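You operate a simulated robot arm through the tools that you are given. There is no shell and no other tool. Be economical: measure what you need, move in short steps, check, and stop when the job is done.

You run a simulated robot arm. Do the job below in one go: nothing can be reset, and whatever is moved stays where it is left.

## Task
Test the sander's red stop button, then leave the sander off.
Fine: START, push the red button in, twist the collar till it springs out, START again, then STOP.

Only the result counts: the job must be done as asked and must still hold three seconds after the hand-in. Knocking over, shifting, dropping, spilling or breaking anything else fails it.

## Robot
A 6-joint arm with a two-finger parallel gripper, fixed in place. Base frame: the origin is at the foot of the arm, x ahead of it, y to its left, z up. Lengths are in mm, angles in rad, forces in N, time in s.
With the tool pointing down near the work surface it reaches from about 440 to 860 mm from the base axis. Its first joint turns from -2.007 to 2.007 rad. Payload 4.2 kg.
The TCP is the grasp point between the finger pads, 23 mm short of the fingertips. In the tool frame z runs along the fingers and y along their closing line. The gripper opens to 94 mm. The fingers are 38 mm wide and 10 mm thick; the gripper's body (54 by 96 mm) begins 39 mm behind the TCP.
Orientation is told as [roll, pitch, yaw] about the base's x, y, z axes, in that order, counted from this pose: with the fingers straight down and closing along the base's y, the tool's x points along the base's -x, its y along +y and its z along -z.

## Interface
- The arm moves only by the tool move_arm. Its argument "steps" is a list of rows, each an object of numbers (a shift or turn left out is 0, a gripper value left out holds the last): "tx", "ty", "tz": the shift along the tool's x, y, z in mm; "rx", "ry", "rz": the turn, a rotation vector about the tool's x, y, z in rad. In form: [{"tx": .., "ty": .., "tz": .., "rx": .., "ry": .., "rz": ..}, ...]. A call has 1 to 20 rows; each row is the pose to reach, as a shift and turn from the pose commanded when the call began, along the tool's axes at that moment. "jaw" is the opening, from 0 (shut) to 1 (fully open), set as the call begins (left out, the last holds). A row lasts 0.2 s, in which the tool goes at most 50 mm and 0.15 rad; a call with a longer step from one row to the next is refused whole, and so is a gripper value outside its range. Where a pose cannot be reached the arm comes as near as it can. A force on the tool above 40 N (or 10 N above the force at the start of the call, whichever is more), or a blocked arm, ends the call early, and 0.2 s more pass. The fingers move at their own pace (about 108 mm/s each) and stop on an object; they squeeze with about 29 N. The grip force told is the motor's: it shows also when the fingers shut on nothing. Time passes only in rows, and 0.2 s behind the last, so rows that repeat a pose let the fingers close. It gives the time, the measured TCP pose, the force on the tool (base axes), the opening and the grip force at its end, in the units of the frame above (readings bear some noise), with the torque about the TCP (base axes, N m) and any sound that the robot's microphone picked up.
- Cameras (640 x 400 px; columns grow to the right, rows downward): "scene" is fixed at [50.1, 650.2, 1225]; the picture's right is [-0.63, -0.77, 0.00], its down [-0.27, 0.22, -0.93] and it looks along [0.72, -0.59, -0.36] (base axes); focal length 336 px, centre (320, 200). "wrist" rides on the gripper at [86, 16, -75] in the tool frame; the picture's right is [-0.18, 0.98, 0.00], its down [-0.58, -0.11, -0.81] and it looks along [-0.79, -0.15, 0.59] (tool axes); focal length 243 px, centre (320, 200). There is no depth. A picture from a camera that has moved, and an enlarged one, comes with that camera's place and axes in the base frame and with its lens.
- snapshot(camera): a new picture of that camera. It takes no simulated time.
- raise_lower(by): slides the trunk up (or, below 0, down) by that many mm; the arm rides with it, the base frame stays. It gives what a move gives, with no picture.
- zoom(camera, box): a new picture of the part [left, top, right, bottom] of that camera's present view, enlarged. It takes no simulated time.
- job_done(): hands the job in; it is judged then, once.

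Work in short steps. Places have to be worked out from the pictures, the camera data and where the tool is seen: move nearer, look again, correct. Check each grasp and each placing, and mend what went wrong. You have 120 turns and 84 pictures in all, those below and enlarged ones among them. Open the gripper and draw the arm clear of the work before you hand the job in, unless the task says otherwise; then end with one line.

The tools are called after "Request:" as a command line: name --argument value ..., lists and objects as JSON in quotes. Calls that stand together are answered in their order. move_arm: Moves the arm, as the interface text tells. Its arguments: {"type":"object","properties":{"steps":{"type":"array"},"jaw":{"type":"number"}},"required":["steps"]} The other tools are called the same way: raise_lower (by) slides the trunk up or down; snapshot (camera) takes a picture; zoom (camera, box) takes an enlarged picture of a part of a camera's view; job_done () hands the job in.

At the start:

```text
clock: 0.0
ee_pos: [396.7, 208.2, 956.0]
orientation: [-0.001, -0.002, 0.001]
contact_force: [-0.5, 0.0, -0.2]
ft_torque: [-0.01, 0.01, -0.03]
grip_width: 93.8
gripper_force: 0.0
trunk travel left (down, up): [-550.0, 440.0]
```

scene: 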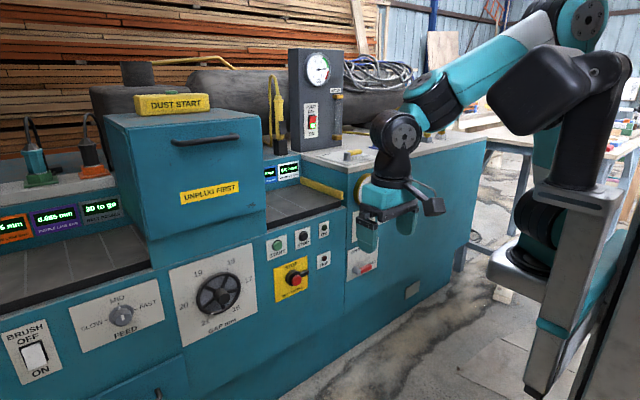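
wrist: 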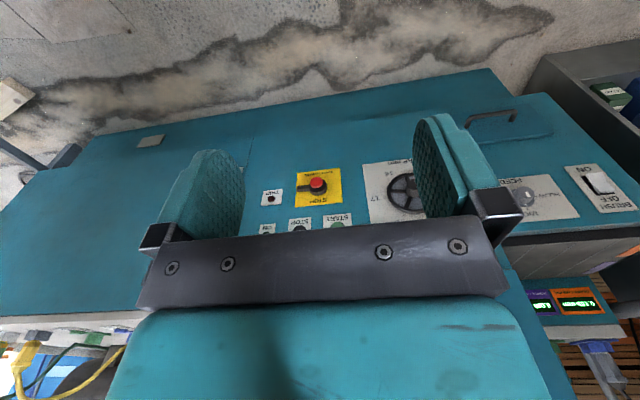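

I'll look closely at the panel first, to find the buttons and displays.

Request:
zoom --camera "scene" --box '[240, 200, 400, 300]'

Request:
zoom --camera "wrist" --box '[240, 150, 400, 250]'

Request:
zoom --camera "scene" --box '[240, 40, 400, 210]'

```text
4.00 times, centred on (320, 250) of scene
camera zoom: at [50.1, 650.2, 1225.0], right [-0.63, -0.77, 0.0], down [-0.27, 0.22, -0.93], along [0.72, -0.59, -0.36], focal length 1342 px, centre (320, 0)
```

zoom: 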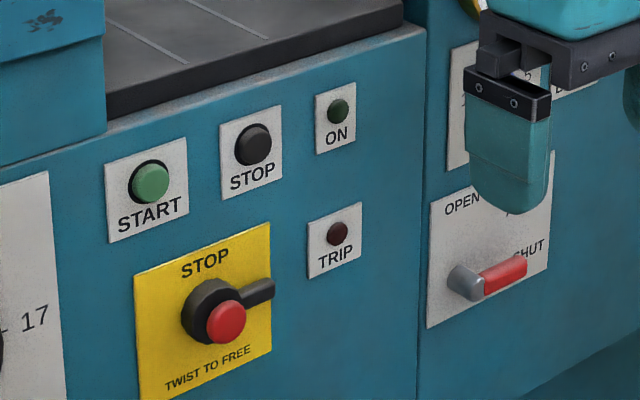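

```text
4.00 times, centred on (320, 200) of wrist
camera zoom: at [309.5, 225.4, 1031.4], right [0.18, 0.98, 0.0], down [0.58, -0.11, 0.81], along [0.79, -0.15, -0.59], focal length 970 px, centre (320, 200)
```

zoom: 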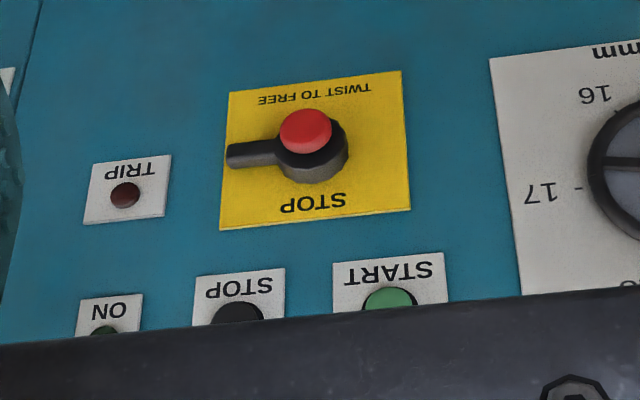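

```text
2.35 times, centred on (320, 125) of scene
camera zoom: at [50.1, 650.2, 1225.0], right [-0.63, -0.77, 0.0], down [-0.27, 0.22, -0.93], along [0.72, -0.59, -0.36], focal length 789 px, centre (320, 376)
```

zoom: 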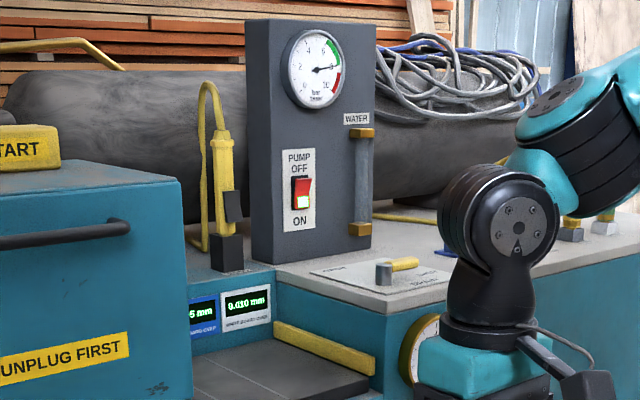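

The two views triangulate to a vertical panel at about x≈850: the red head is near (819,119,586), with its lever pointing to -y and its tip at y≈60. START is near (846,168,716) and STOP near (846,69,715). I'll shut the jaws and turn the tool to point along +x while moving to about (600,168,800).

Request:
move_arm --steps '[{"tx": -17, "ty": -3.3, "tz": 13, "ry": -0.131}, {"tx": -34, "ty": -6.7, "tz": 26, "ry": -0.262}, {"tx": -51, "ty": -10, "tz": 39, "ry": -0.393}, {"tx": -68, "ty": -13.3, "tz": 52, "ry": -0.524}, {"tx": -85, "ty": -16.7, "tz": 65, "ry": -0.654}, {"tx": -102, "ty": -20, "tz": 78, "ry": -0.785}, {"tx": -119, "ty": -23.3, "tz": 91, "ry": -0.916}, {"tx": -136, "ty": -26.7, "tz": 104, "ry": -1.047}, {"tx": -153, "ty": -30, "tz": 117, "ry": -1.178}, {"tx": -170, "ty": -33.3, "tz": 130, "ry": -1.309}, {"tx": -187, "ty": -36.7, "tz": 143, "ry": -1.44}, {"tx": -204, "ty": -40, "tz": 156, "ry": -1.571}]' --jaw 0

```text
clock: 2.6
ee_pos: [638.4, 216.6, 821.1]
orientation: [-0.012, -1.503, 0.007]
contact_force: [-0.4, -0.4, 1.3]
ft_torque: [0.0, 0.05, -0.02]
grip_width: 0.0
gripper_force: 28.9
out of reach, approached as far as the arm can: row 11, 12
trunk travel left (down, up): [-550.0, 440.0]
```

It stopped a little short of the pose, probably because the arm is folded too close. I'll check the view.

Request:
snapshot --camera "scene"

Request:
snapshot --camera "wrist"

```text
78 pictures are left
```

scene: 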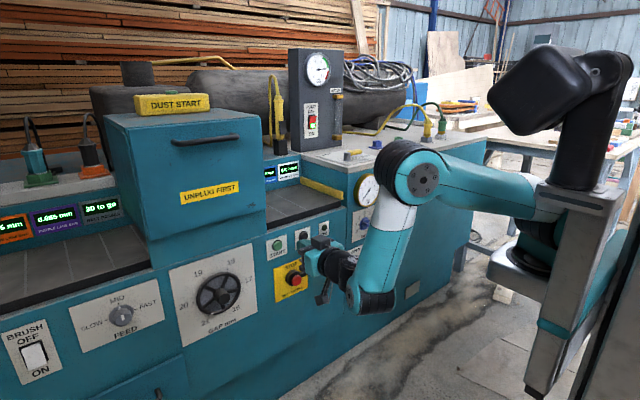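

```text
77 pictures are left
camera wrist: at [557.1, 233.3, 740.5], right [0.02, 0.98, 0.18], down [-0.77, -0.1, 0.63], along [0.64, -0.15, 0.75], focal length 243 px, centre (320, 200)
```

wrist: 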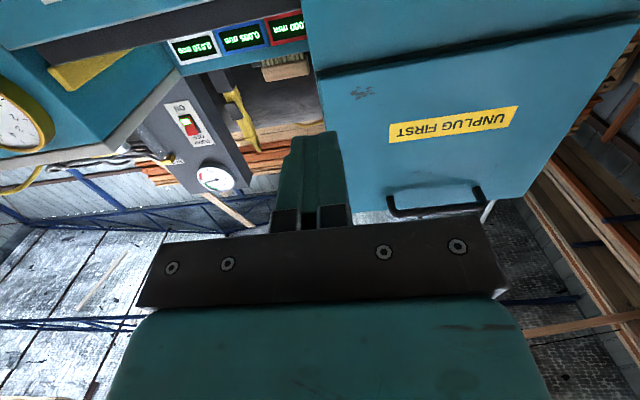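

The shoulder is high and the forearm folds down. I'll move forward about 60 mm along the tool and see where it lands, since the commanded reference is uncertain.

Request:
move_arm --steps '[{"tz": 30}, {"tz": 60}, {"tz": 60}]'

```text
clock: 3.4
ee_pos: [698.4, 215.5, 819.5]
orientation: [0.001, -1.5, -0.006]
contact_force: [0.1, 0.7, 0.4]
ft_torque: [0.0, 0.01, 0.0]
grip_width: 0.0
gripper_force: 28.8
trunk travel left (down, up): [-550.0, 440.0]
```

The reference is the achieved pose. Next I'll straighten the pitch and go to about (770,168,716), in front of START.

Request:
move_arm --steps '[{"tx": 25, "ty": -12, "tz": 20, "ry": -0.02}, {"tx": 49, "ty": -24, "tz": 40, "ry": -0.04}, {"tx": 73, "ty": -36, "tz": 60, "ry": -0.06}, {"tx": 98, "ty": -47.5, "tz": 79, "ry": -0.071}, {"tx": 98, "ty": -47.5, "tz": 79, "ry": -0.071}]'

Request:
zoom --camera "scene" --box '[240, 200, 400, 300]'

Request:
snapshot --camera "wrist"

```text
clock: 4.6
ee_pos: [767.6, 167.2, 714.6]
orientation: [3.052, -1.568, -3.059]
contact_force: [0.8, -1.0, 0.6]
ft_torque: [0.01, 0.0, 0.01]
grip_width: 0.3
gripper_force: 29.3
trunk travel left (down, up): [-550.0, 440.0]
```

```text
4.00 times, centred on (320, 250) of scene
camera zoom: at [50.1, 650.2, 1225.0], right [-0.63, -0.77, 0.0], down [-0.27, 0.22, -0.93], along [0.72, -0.59, -0.36], focal length 1342 px, centre (320, 0)
```

zoom: 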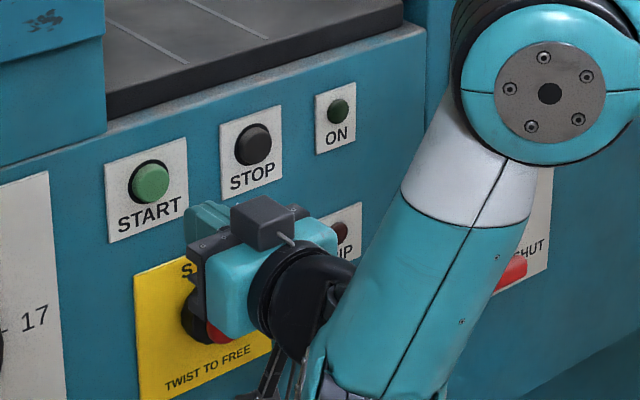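

```text
75 pictures are left
camera wrist: at [692.9, 182.9, 628.4], right [0.0, 0.98, 0.18], down [-0.81, -0.11, 0.58], along [0.59, -0.15, 0.79], focal length 243 px, centre (320, 200)
```

wrist: 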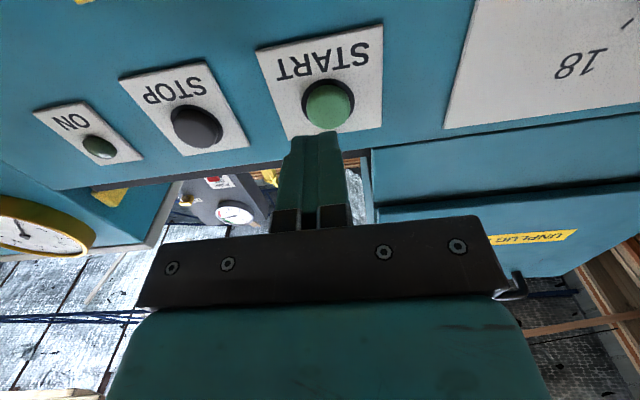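

The closed fingertips are lined up with START in y, and the button sits about 4 mm higher. I'll advance in small steps and press.

Request:
move_arm --steps '[{"tx": -5, "tz": 20}, {"tx": -5, "tz": 38}, {"tx": -5, "tz": 42}, {"tx": -5, "tz": 45}, {"tx": -5, "tz": 48}, {"tx": -5, "tz": 51}]'

Request:
zoom --camera "scene" --box '[240, 200, 400, 300]'

Request:
zoom --camera "wrist" --box '[160, 0, 480, 200]'

```text
clock: 6.0
ee_pos: [818.4, 167.8, 719.9]
orientation: [2.676, -1.569, -2.684]
contact_force: [-4.2, -0.9, -0.3]
ft_torque: [0.06, -0.02, -0.03]
grip_width: 0.2
gripper_force: 29.0
trunk travel left (down, up): [-550.0, 440.0]
heard: click
```

```text
4.00 times, centred on (320, 250) of scene
camera zoom: at [50.1, 650.2, 1225.0], right [-0.63, -0.77, 0.0], down [-0.27, 0.22, -0.93], along [0.72, -0.59, -0.36], focal length 1342 px, centre (320, 0)
```

zoom: 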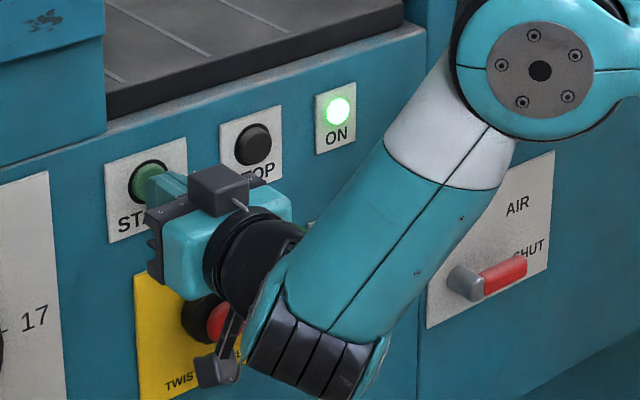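

```text
2.00 times, centred on (320, 100) of wrist
camera zoom: at [743.7, 184.1, 632.7], right [0.0, 0.98, 0.18], down [-0.81, -0.11, 0.58], along [0.59, -0.15, 0.79], focal length 485 px, centre (320, 400)
```

zoom: 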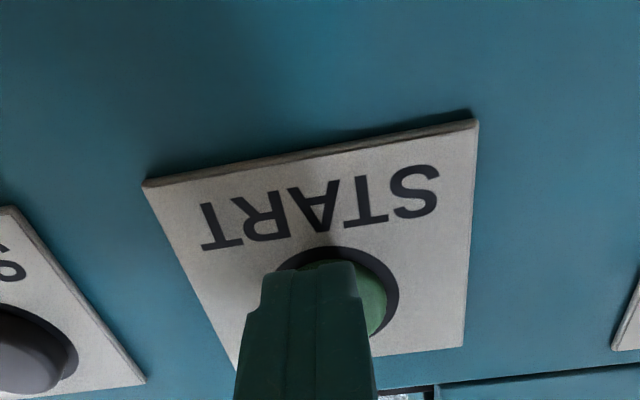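

START took and the ON lamp is lit. I'll back off and move to in front of the red button at about (745,119,590).

Request:
move_arm --steps '[{"tz": -25}, {"tz": -50}, {"tz": -75}, {"tx": 35, "ty": -12, "tz": -75}, {"tx": 70, "ty": -25, "tz": -75}, {"tx": 100, "ty": -37, "tz": -75}, {"tx": 130, "ty": -49, "tz": -75}, {"tx": 130, "ty": -49, "tz": -75}]'

Request:
snapshot --camera "scene"

Request:
snapshot --camera "wrist"

```text
clock: 7.8
ee_pos: [746.6, 118.3, 588.6]
orientation: [3.069, -1.569, -3.075]
contact_force: [-1.1, 0.4, -0.5]
ft_torque: [-0.03, -0.04, 0.0]
grip_width: 0.0
gripper_force: 29.3
trunk travel left (down, up): [-550.0, 440.0]
```

```text
72 pictures are left
```

scene: 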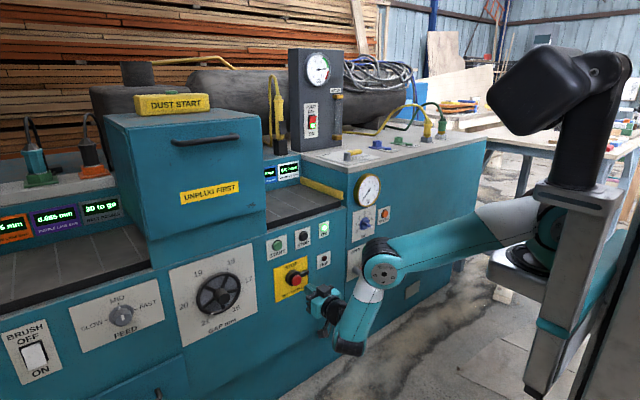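

```text
71 pictures are left
camera wrist: at [671.3, 134.8, 502.5], right [0.0, 0.98, 0.18], down [-0.81, -0.11, 0.58], along [0.59, -0.15, 0.79], focal length 243 px, centre (320, 200)
```

wrist: 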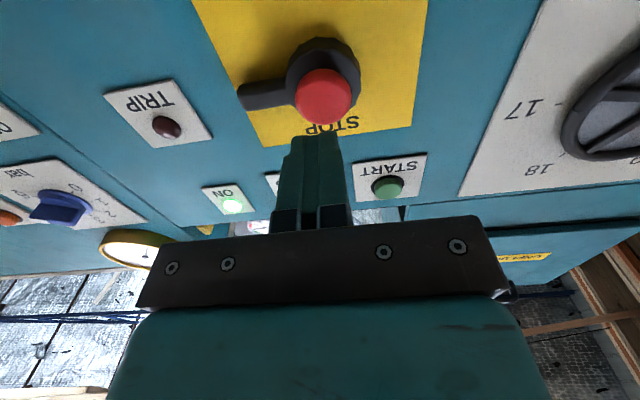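

The red head lines up, with a refined centre near (819,121,588). I'll advance and push it in slowly.

Request:
move_arm --steps '[{"ty": 2, "tx": 1, "tz": 25}, {"ty": 2, "tx": 1, "tz": 42}, {"ty": 2, "tx": 1, "tz": 47}, {"ty": 2, "tx": 1, "tz": 51}, {"ty": 2, "tx": 1, "tz": 54}, {"ty": 2, "tx": 1, "tz": 57}, {"ty": 2, "tx": 1, "tz": 60}]'

Request:
zoom --camera "scene" --box '[240, 200, 400, 300]'

```text
clock: 9.1
ee_pos: [797.4, 120.9, 587.4]
orientation: [-1.601, -1.564, 1.599]
contact_force: [-30.9, -7.2, 14.7]
ft_torque: [0.08, -0.42, -0.13]
grip_width: 0.0
gripper_force: 28.9
trunk travel left (down, up): [-550.0, 440.0]
stopped in row 6: the force on the tool passed its limit at 44 N (the readings are from after the stop); the commanded pose is now the measured one
```

```text
4.00 times, centred on (320, 250) of scene
camera zoom: at [50.1, 650.2, 1225.0], right [-0.63, -0.77, 0.0], down [-0.27, 0.22, -0.93], along [0.72, -0.59, -0.36], focal length 1342 px, centre (320, 0)
```

zoom: 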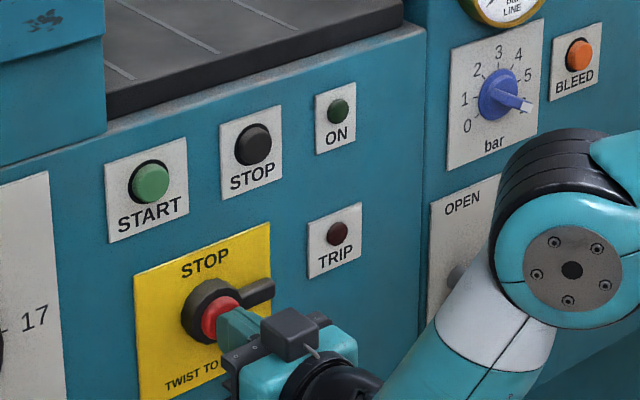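

The ON lamp went out. I'll back off and check that the head stays latched in.

Request:
move_arm --steps '[{"tz": -20}, {"tz": -45}, {"tz": -60}, {"tz": -60}]'

Request:
zoom --camera "wrist" --box '[200, 0, 440, 150]'

Request:
zoom --camera "scene" --box '[260, 240, 340, 300]'

```text
clock: 10.1
ee_pos: [738.9, 119.2, 586.4]
orientation: [-1.253, -1.567, 1.25]
contact_force: [0.5, 0.3, 0.8]
ft_torque: [-0.02, 0.03, 0.0]
grip_width: 0.1
gripper_force: 29.1
trunk travel left (down, up): [-550.0, 440.0]
```

```text
2.67 times, centred on (320, 75) of wrist
camera zoom: at [663.5, 136.6, 499.5], right [0.0, 0.98, 0.18], down [-0.81, -0.1, 0.58], along [0.59, -0.15, 0.79], focal length 647 px, centre (320, 533)
```

zoom: 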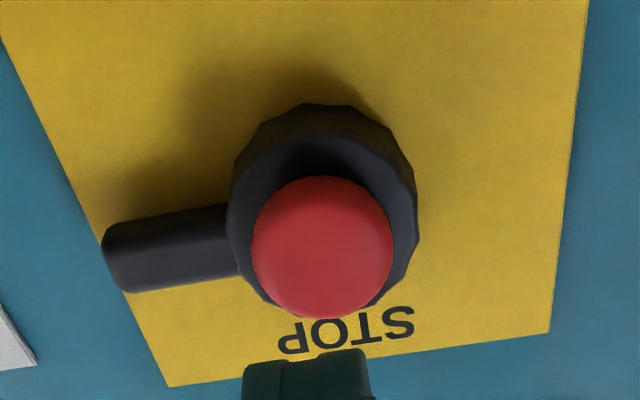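

```text
6.67 times, centred on (300, 270) of scene
camera zoom: at [50.1, 650.2, 1225.0], right [-0.63, -0.77, 0.0], down [-0.27, 0.22, -0.93], along [0.72, -0.59, -0.36], focal length 2237 px, centre (453, -267)
```

zoom: 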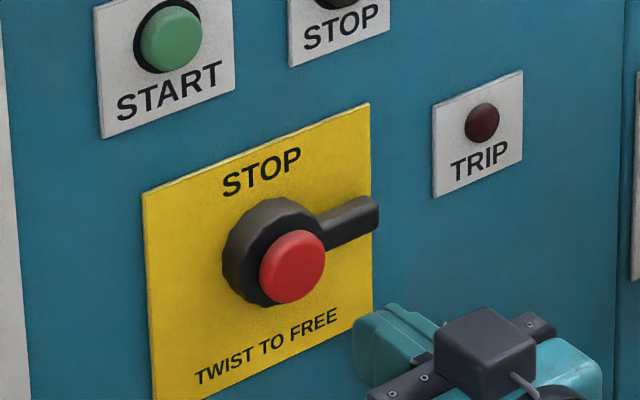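

The lamp is off, but the head doesn't look obviously latched. I'll take the same zoom as the first picture to compare.

Request:
zoom --camera "scene" --box '[240, 200, 400, 300]'

```text
4.00 times, centred on (320, 250) of scene
camera zoom: at [50.1, 650.2, 1225.0], right [-0.63, -0.77, 0.0], down [-0.27, 0.22, -0.93], along [0.72, -0.59, -0.36], focal length 1342 px, centre (320, 0)
```

zoom: 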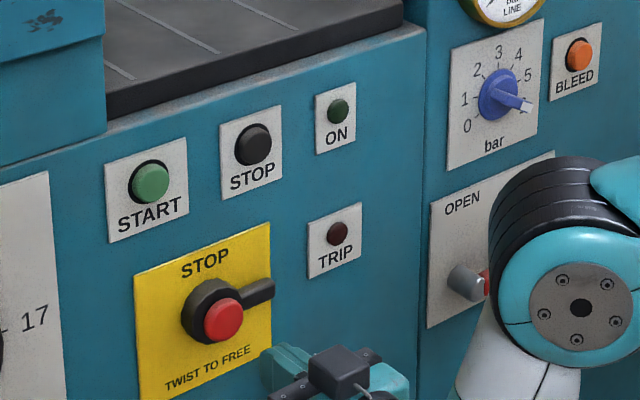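

The head now sits about 5 mm deeper, so it is latched and the machine is off. To twist clockwise I'll push the lever (y≈57–96, z≈588) down from above with the closed fingers. I'll position above it first and then advance.

Request:
move_arm --steps '[{"tx": -23, "ty": -22}, {"tx": -48, "ty": -43}, {"tx": -48, "ty": -43, "tz": 30}, {"tx": -48, "ty": -43, "tz": 60}, {"tx": -48, "ty": -43, "tz": 78}, {"tx": -48, "ty": -43, "tz": 78}]'

Request:
zoom --camera "scene" --box '[240, 200, 400, 300]'

Request:
snapshot --camera "wrist"

```text
clock: 11.5
ee_pos: [815.3, 77.7, 633.8]
orientation: [-1.272, -1.566, 1.27]
contact_force: [0.5, 0.4, 0.1]
ft_torque: [0.03, -0.02, -0.03]
grip_width: 0.2
gripper_force: 29.1
out of reach, approached as far as the arm can: row 1, 2
trunk travel left (down, up): [-550.0, 440.0]
```

```text
4.00 times, centred on (320, 250) of scene
camera zoom: at [50.1, 650.2, 1225.0], right [-0.63, -0.77, 0.0], down [-0.27, 0.22, -0.93], along [0.72, -0.59, -0.36], focal length 1342 px, centre (320, 0)
```

zoom: 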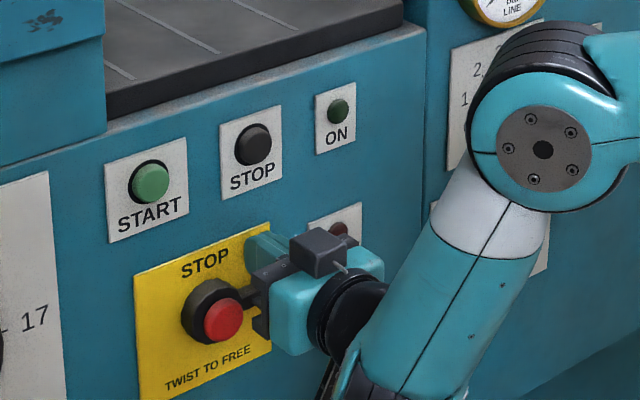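

```text
65 pictures are left
camera wrist: at [740.6, 93.4, 547.6], right [0.0, 0.98, 0.18], down [-0.81, -0.1, 0.58], along [0.59, -0.15, 0.79], focal length 243 px, centre (320, 200)
```

wrist: 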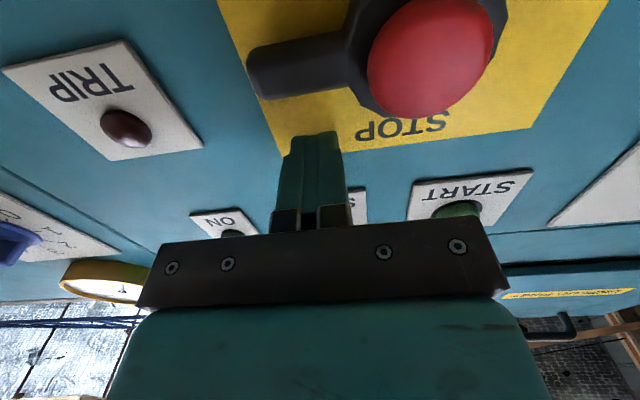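

The fingertip is above the lever at about the right depth. I'll lower onto it, then swing clockwise around the button axis (y 120.5, z 588) in steps up to about 0.84 rad.

Request:
move_arm --steps '[{"tz": 3}, {"tx": 17, "tz": 3}, {"tx": 24.3, "ty": -3.5, "tz": 3, "rz": 0.14}, {"tx": 31, "ty": -6.1, "tz": 3, "rz": 0.28}, {"tx": 38, "ty": -7.7, "tz": 3, "rz": 0.42}, {"tx": 45.1, "ty": -8.3, "tz": 3, "rz": 0.56}, {"tx": 52.3, "ty": -7.9, "tz": 3, "rz": 0.7}, {"tx": 59.4, "ty": -6.5, "tz": 3, "rz": 0.84}]'

Request:
zoom --camera "scene" --box '[240, 200, 400, 300]'

Request:
snapshot --camera "wrist"

```text
clock: 13.3
ee_pos: [821.8, 68.5, 576.6]
orientation: [1.577, -0.736, -1.582]
contact_force: [-8.6, -15.2, 19.6]
ft_torque: [0.0, -0.27, 0.12]
grip_width: 0.2
gripper_force: 28.6
trunk travel left (down, up): [-550.0, 440.0]
```

```text
4.00 times, centred on (320, 250) of scene
camera zoom: at [50.1, 650.2, 1225.0], right [-0.63, -0.77, 0.0], down [-0.27, 0.22, -0.93], along [0.72, -0.59, -0.36], focal length 1342 px, centre (320, 0)
```

zoom: 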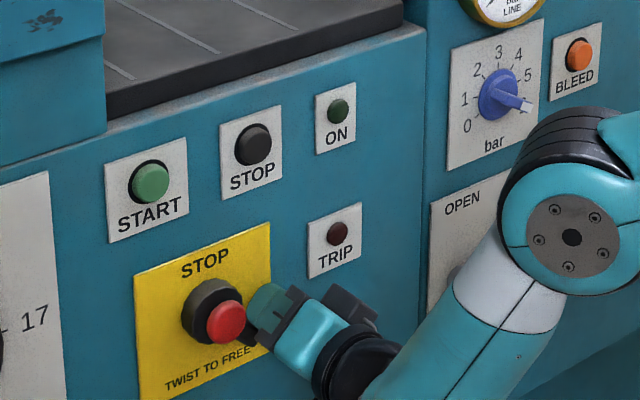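

```text
63 pictures are left
camera wrist: at [745.9, 144.2, 531.4], right [0.0, 0.52, 0.85], down [-0.81, -0.5, 0.31], along [0.58, -0.69, 0.42], focal length 243 px, centre (320, 200)
```

wrist: 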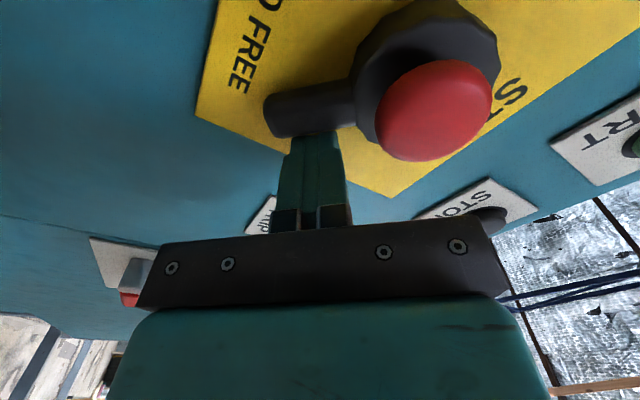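

The lever swung to about 45° and the head looks raised again. I'll ease off the lever, withdraw and check.

Request:
move_arm --steps '[{"tx": -8}, {"tx": -12, "tz": -15}, {"tx": -12, "tz": -45}, {"tx": -12, "tz": -75}, {"tx": -12, "tz": -75}]'

Request:
zoom --camera "scene" --box '[240, 200, 400, 300]'

Request:
zoom --camera "scene" --box '[260, 240, 340, 300]'

```text
clock: 14.5
ee_pos: [756.3, 68.3, 578.4]
orientation: [1.568, -0.734, -1.57]
contact_force: [-0.3, -0.3, 0.3]
ft_torque: [0.0, -0.01, 0.0]
grip_width: 0.1
gripper_force: 28.9
out of reach, approached as far as the arm can: row 4, 5
trunk travel left (down, up): [-550.0, 440.0]
```

```text
4.00 times, centred on (320, 250) of scene
camera zoom: at [50.1, 650.2, 1225.0], right [-0.63, -0.77, 0.0], down [-0.27, 0.22, -0.93], along [0.72, -0.59, -0.36], focal length 1342 px, centre (320, 0)
```

zoom: 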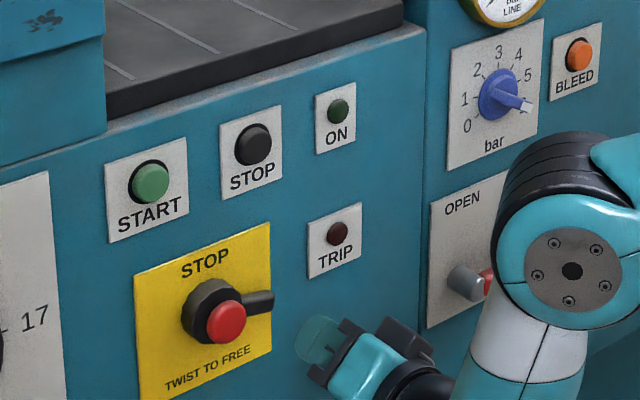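

```text
6.67 times, centred on (300, 270) of scene
camera zoom: at [50.1, 650.2, 1225.0], right [-0.63, -0.77, 0.0], down [-0.27, 0.22, -0.93], along [0.72, -0.59, -0.36], focal length 2237 px, centre (453, -267)
```

zoom: 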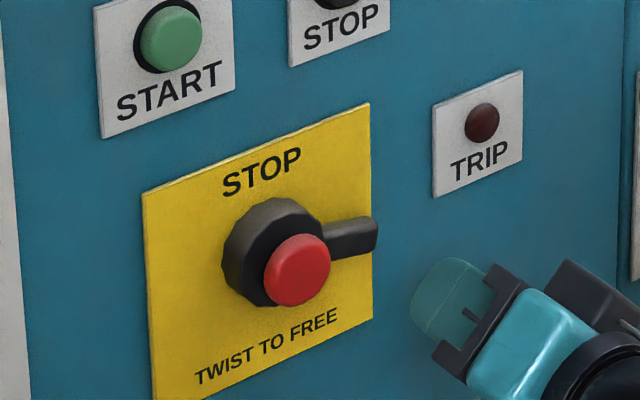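

The head has sprung out, and the lever has returned to nearly level. I'll go back in front of START with the tool turned upright.

Request:
move_arm --steps '[{"tx": -2.6, "ty": 21.5, "tz": 5, "rz": -0.104}, {"tx": -5.3, "ty": 43, "tz": 5, "rz": -0.209}, {"tx": -8, "ty": 64.6, "tz": 5, "rz": -0.313}, {"tx": -10.6, "ty": 86, "tz": 5, "rz": -0.418}, {"tx": -13.2, "ty": 107.7, "tz": 5, "rz": -0.522}, {"tx": -15.9, "ty": 129, "tz": 5, "rz": -0.627}, {"tx": -18.5, "ty": 151, "tz": 5, "rz": -0.731}, {"tx": -21.2, "ty": 172.3, "tz": 5, "rz": -0.835}, {"tx": -21.2, "ty": 172.3, "tz": 5, "rz": -0.835}]'

Request:
snapshot --camera "wrist"

```text
clock: 16.5
ee_pos: [761.6, 167.7, 720.2]
orientation: [-0.237, -1.568, 0.235]
contact_force: [-0.1, -1.1, 0.4]
ft_torque: [0.0, 0.0, 0.0]
grip_width: 0.1
gripper_force: 29.2
trunk travel left (down, up): [-550.0, 440.0]
```

```text
60 pictures are left
camera wrist: at [686.7, 184.1, 634.5], right [0.0, 0.98, 0.18], down [-0.81, -0.11, 0.58], along [0.59, -0.15, 0.79], focal length 243 px, centre (320, 200)
```

wrist: 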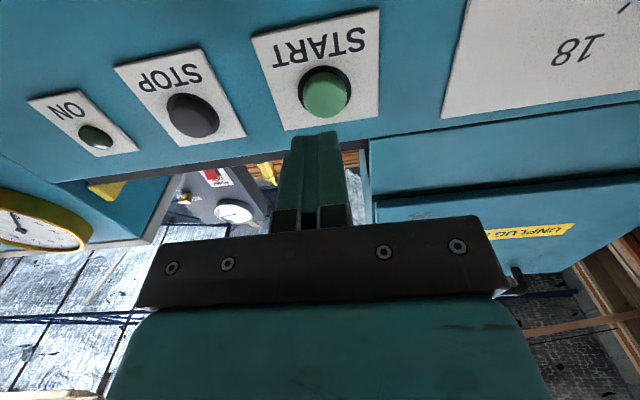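

Pose matches the first press; I'll press START to the same depth (TCP x≈818.5) and withdraw.

Request:
move_arm --steps '[{"tz": 25}, {"tz": 46}, {"tz": 51}, {"tz": 54}, {"tz": 57}, {"tz": 57}]'

Request:
move_arm --steps '[{"tz": -20}, {"tz": -45}, {"tz": -45}]'

Request:
zoom --camera "scene" --box '[240, 200, 400, 300]'

```text
clock: 17.9
ee_pos: [818.0, 167.0, 721.2]
orientation: [0.18, -1.567, -0.183]
contact_force: [-5.4, 0.3, -2.9]
ft_torque: [0.01, 0.04, 0.03]
grip_width: 0.1
gripper_force: 29.2
trunk travel left (down, up): [-550.0, 440.0]
heard: click
```

```text
clock: 18.7
ee_pos: [774.9, 167.8, 721.6]
orientation: [0.941, -1.571, -0.943]
contact_force: [0.0, 0.4, 0.2]
ft_torque: [0.0, -0.05, -0.04]
grip_width: 0.0
gripper_force: 29.0
trunk travel left (down, up): [-550.0, 440.0]
```

```text
4.00 times, centred on (320, 250) of scene
camera zoom: at [50.1, 650.2, 1225.0], right [-0.63, -0.77, 0.0], down [-0.27, 0.22, -0.93], along [0.72, -0.59, -0.36], focal length 1342 px, centre (320, 0)
```

zoom: 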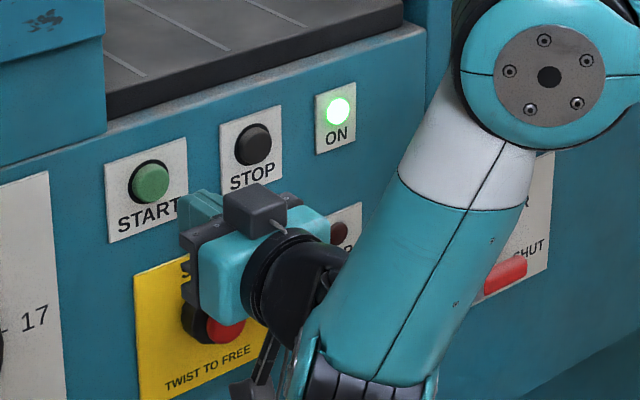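

The machine restarted with the red button out. Next I'll shift to STOP (y≈69.5).

Request:
move_arm --steps '[{"ty": -33}, {"ty": -66}, {"ty": -98}, {"ty": -98}]'

Request:
snapshot --camera "wrist"

```text
clock: 19.7
ee_pos: [781.4, 71.3, 722.0]
orientation: [0.134, -1.565, -0.137]
contact_force: [1.1, -0.9, 0.5]
ft_torque: [-0.02, 0.03, 0.02]
grip_width: 0.1
gripper_force: 29.0
out of reach, approached as far as the arm can: row 3, 4
trunk travel left (down, up): [-550.0, 440.0]
```

```text
58 pictures are left
camera wrist: at [706.4, 87.9, 636.7], right [0.0, 0.98, 0.18], down [-0.8, -0.11, 0.59], along [0.59, -0.15, 0.79], focal length 243 px, centre (320, 200)
```

wrist: 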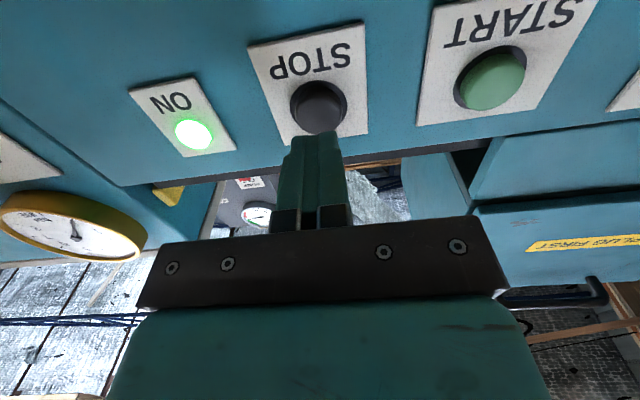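

Aligned with STOP to within 2 mm. I'll press to the same depth, withdraw and check the lamp.

Request:
move_arm --steps '[{"ty": -1, "tz": 15}, {"ty": -1, "tz": 28}, {"ty": -1, "tz": 32}, {"ty": -1, "tz": 35}, {"ty": -1, "tz": 37}, {"ty": -1, "tz": 37}]'

Request:
move_arm --steps '[{"tz": -15}, {"tz": -35}, {"tz": -35}]'

Request:
zoom --camera "scene" --box '[240, 200, 400, 300]'

```text
clock: 21.1
ee_pos: [819.2, 71.6, 721.0]
orientation: [0.643, -1.569, -0.647]
contact_force: [-3.1, -0.3, 1.5]
ft_torque: [0.0, -0.05, -0.05]
grip_width: 0.0
gripper_force: 29.3
trunk travel left (down, up): [-550.0, 440.0]
heard: click
```

```text
clock: 21.9
ee_pos: [782.4, 72.3, 721.5]
orientation: [0.164, -1.568, -0.166]
contact_force: [0.3, 0.3, 0.0]
ft_torque: [-0.03, -0.01, -0.02]
grip_width: 0.0
gripper_force: 29.2
trunk travel left (down, up): [-550.0, 440.0]
```

```text
4.00 times, centred on (320, 250) of scene
camera zoom: at [50.1, 650.2, 1225.0], right [-0.63, -0.77, 0.0], down [-0.27, 0.22, -0.93], along [0.72, -0.59, -0.36], focal length 1342 px, centre (320, 0)
```

zoom: 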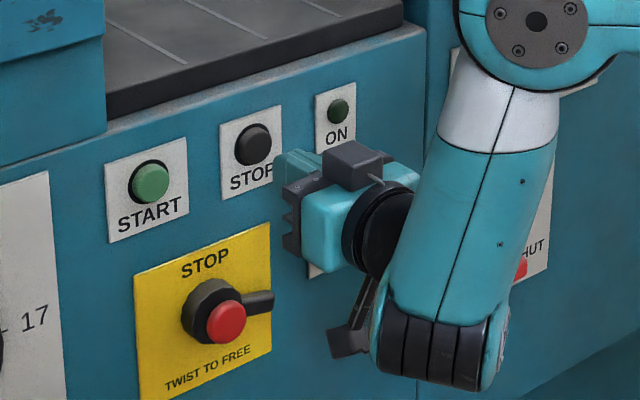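

The lamp is off and the red button is out. I'll withdraw from the panel, then open the gripper.

Request:
move_arm --steps '[{"tz": -20, "tx": -20, "ry": 0.1}, {"tz": -50, "tx": -45, "ty": 20, "ry": 0.2}, {"tz": -80, "tx": -65, "ty": 40, "ry": 0.3}, {"tz": -110, "tx": -85, "ty": 60, "ry": 0.4}, {"tz": -142, "tx": -110, "ty": 80, "ry": 0.5}, {"tz": -142, "tx": -110, "ty": 80, "ry": 0.5}]'

Request:
move_arm --steps '[{}, {}, {}]' --jaw 1

Request:
snapshot --camera "scene"

Request:
zoom --camera "scene" --box '[240, 200, 400, 300]'

```text
clock: 23.3
ee_pos: [641.2, 151.5, 831.8]
orientation: [0.0, -1.069, -0.003]
contact_force: [0.5, 1.4, -0.1]
ft_torque: [-0.04, 0.03, 0.02]
grip_width: 0.0
gripper_force: 29.3
trunk travel left (down, up): [-550.0, 440.0]
```

```text
clock: 24.1
ee_pos: [641.9, 151.8, 831.9]
orientation: [0.004, -1.071, -0.005]
contact_force: [-1.3, -0.7, 0.6]
ft_torque: [0.01, -0.01, -0.01]
grip_width: 94.0
gripper_force: 0.0
trunk travel left (down, up): [-550.0, 440.0]
```

```text
56 pictures are left
```

scene: 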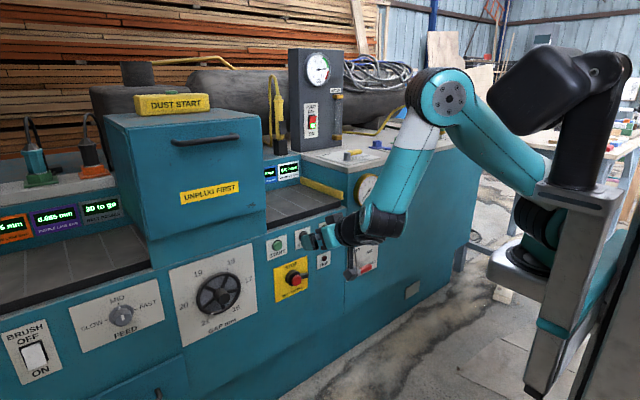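

```text
4.00 times, centred on (320, 250) of scene
camera zoom: at [50.1, 650.2, 1225.0], right [-0.63, -0.77, 0.0], down [-0.27, 0.22, -0.93], along [0.72, -0.59, -0.36], focal length 1342 px, centre (320, 0)
```

zoom: 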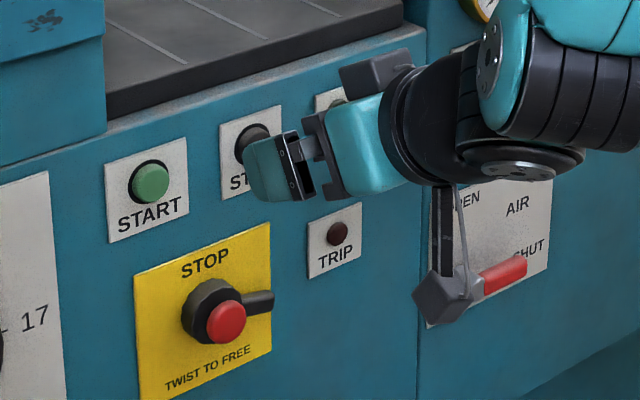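

The arm is clear with the gripper open, the machine is off and the red button is out, so I'm handing in.

Request:
job_done

```text
The job is handed in.
```

The red stop button works: pushing it in cut the sander off, a twist of the collar sprang it back out, START ran the sander again, and STOP left it off.
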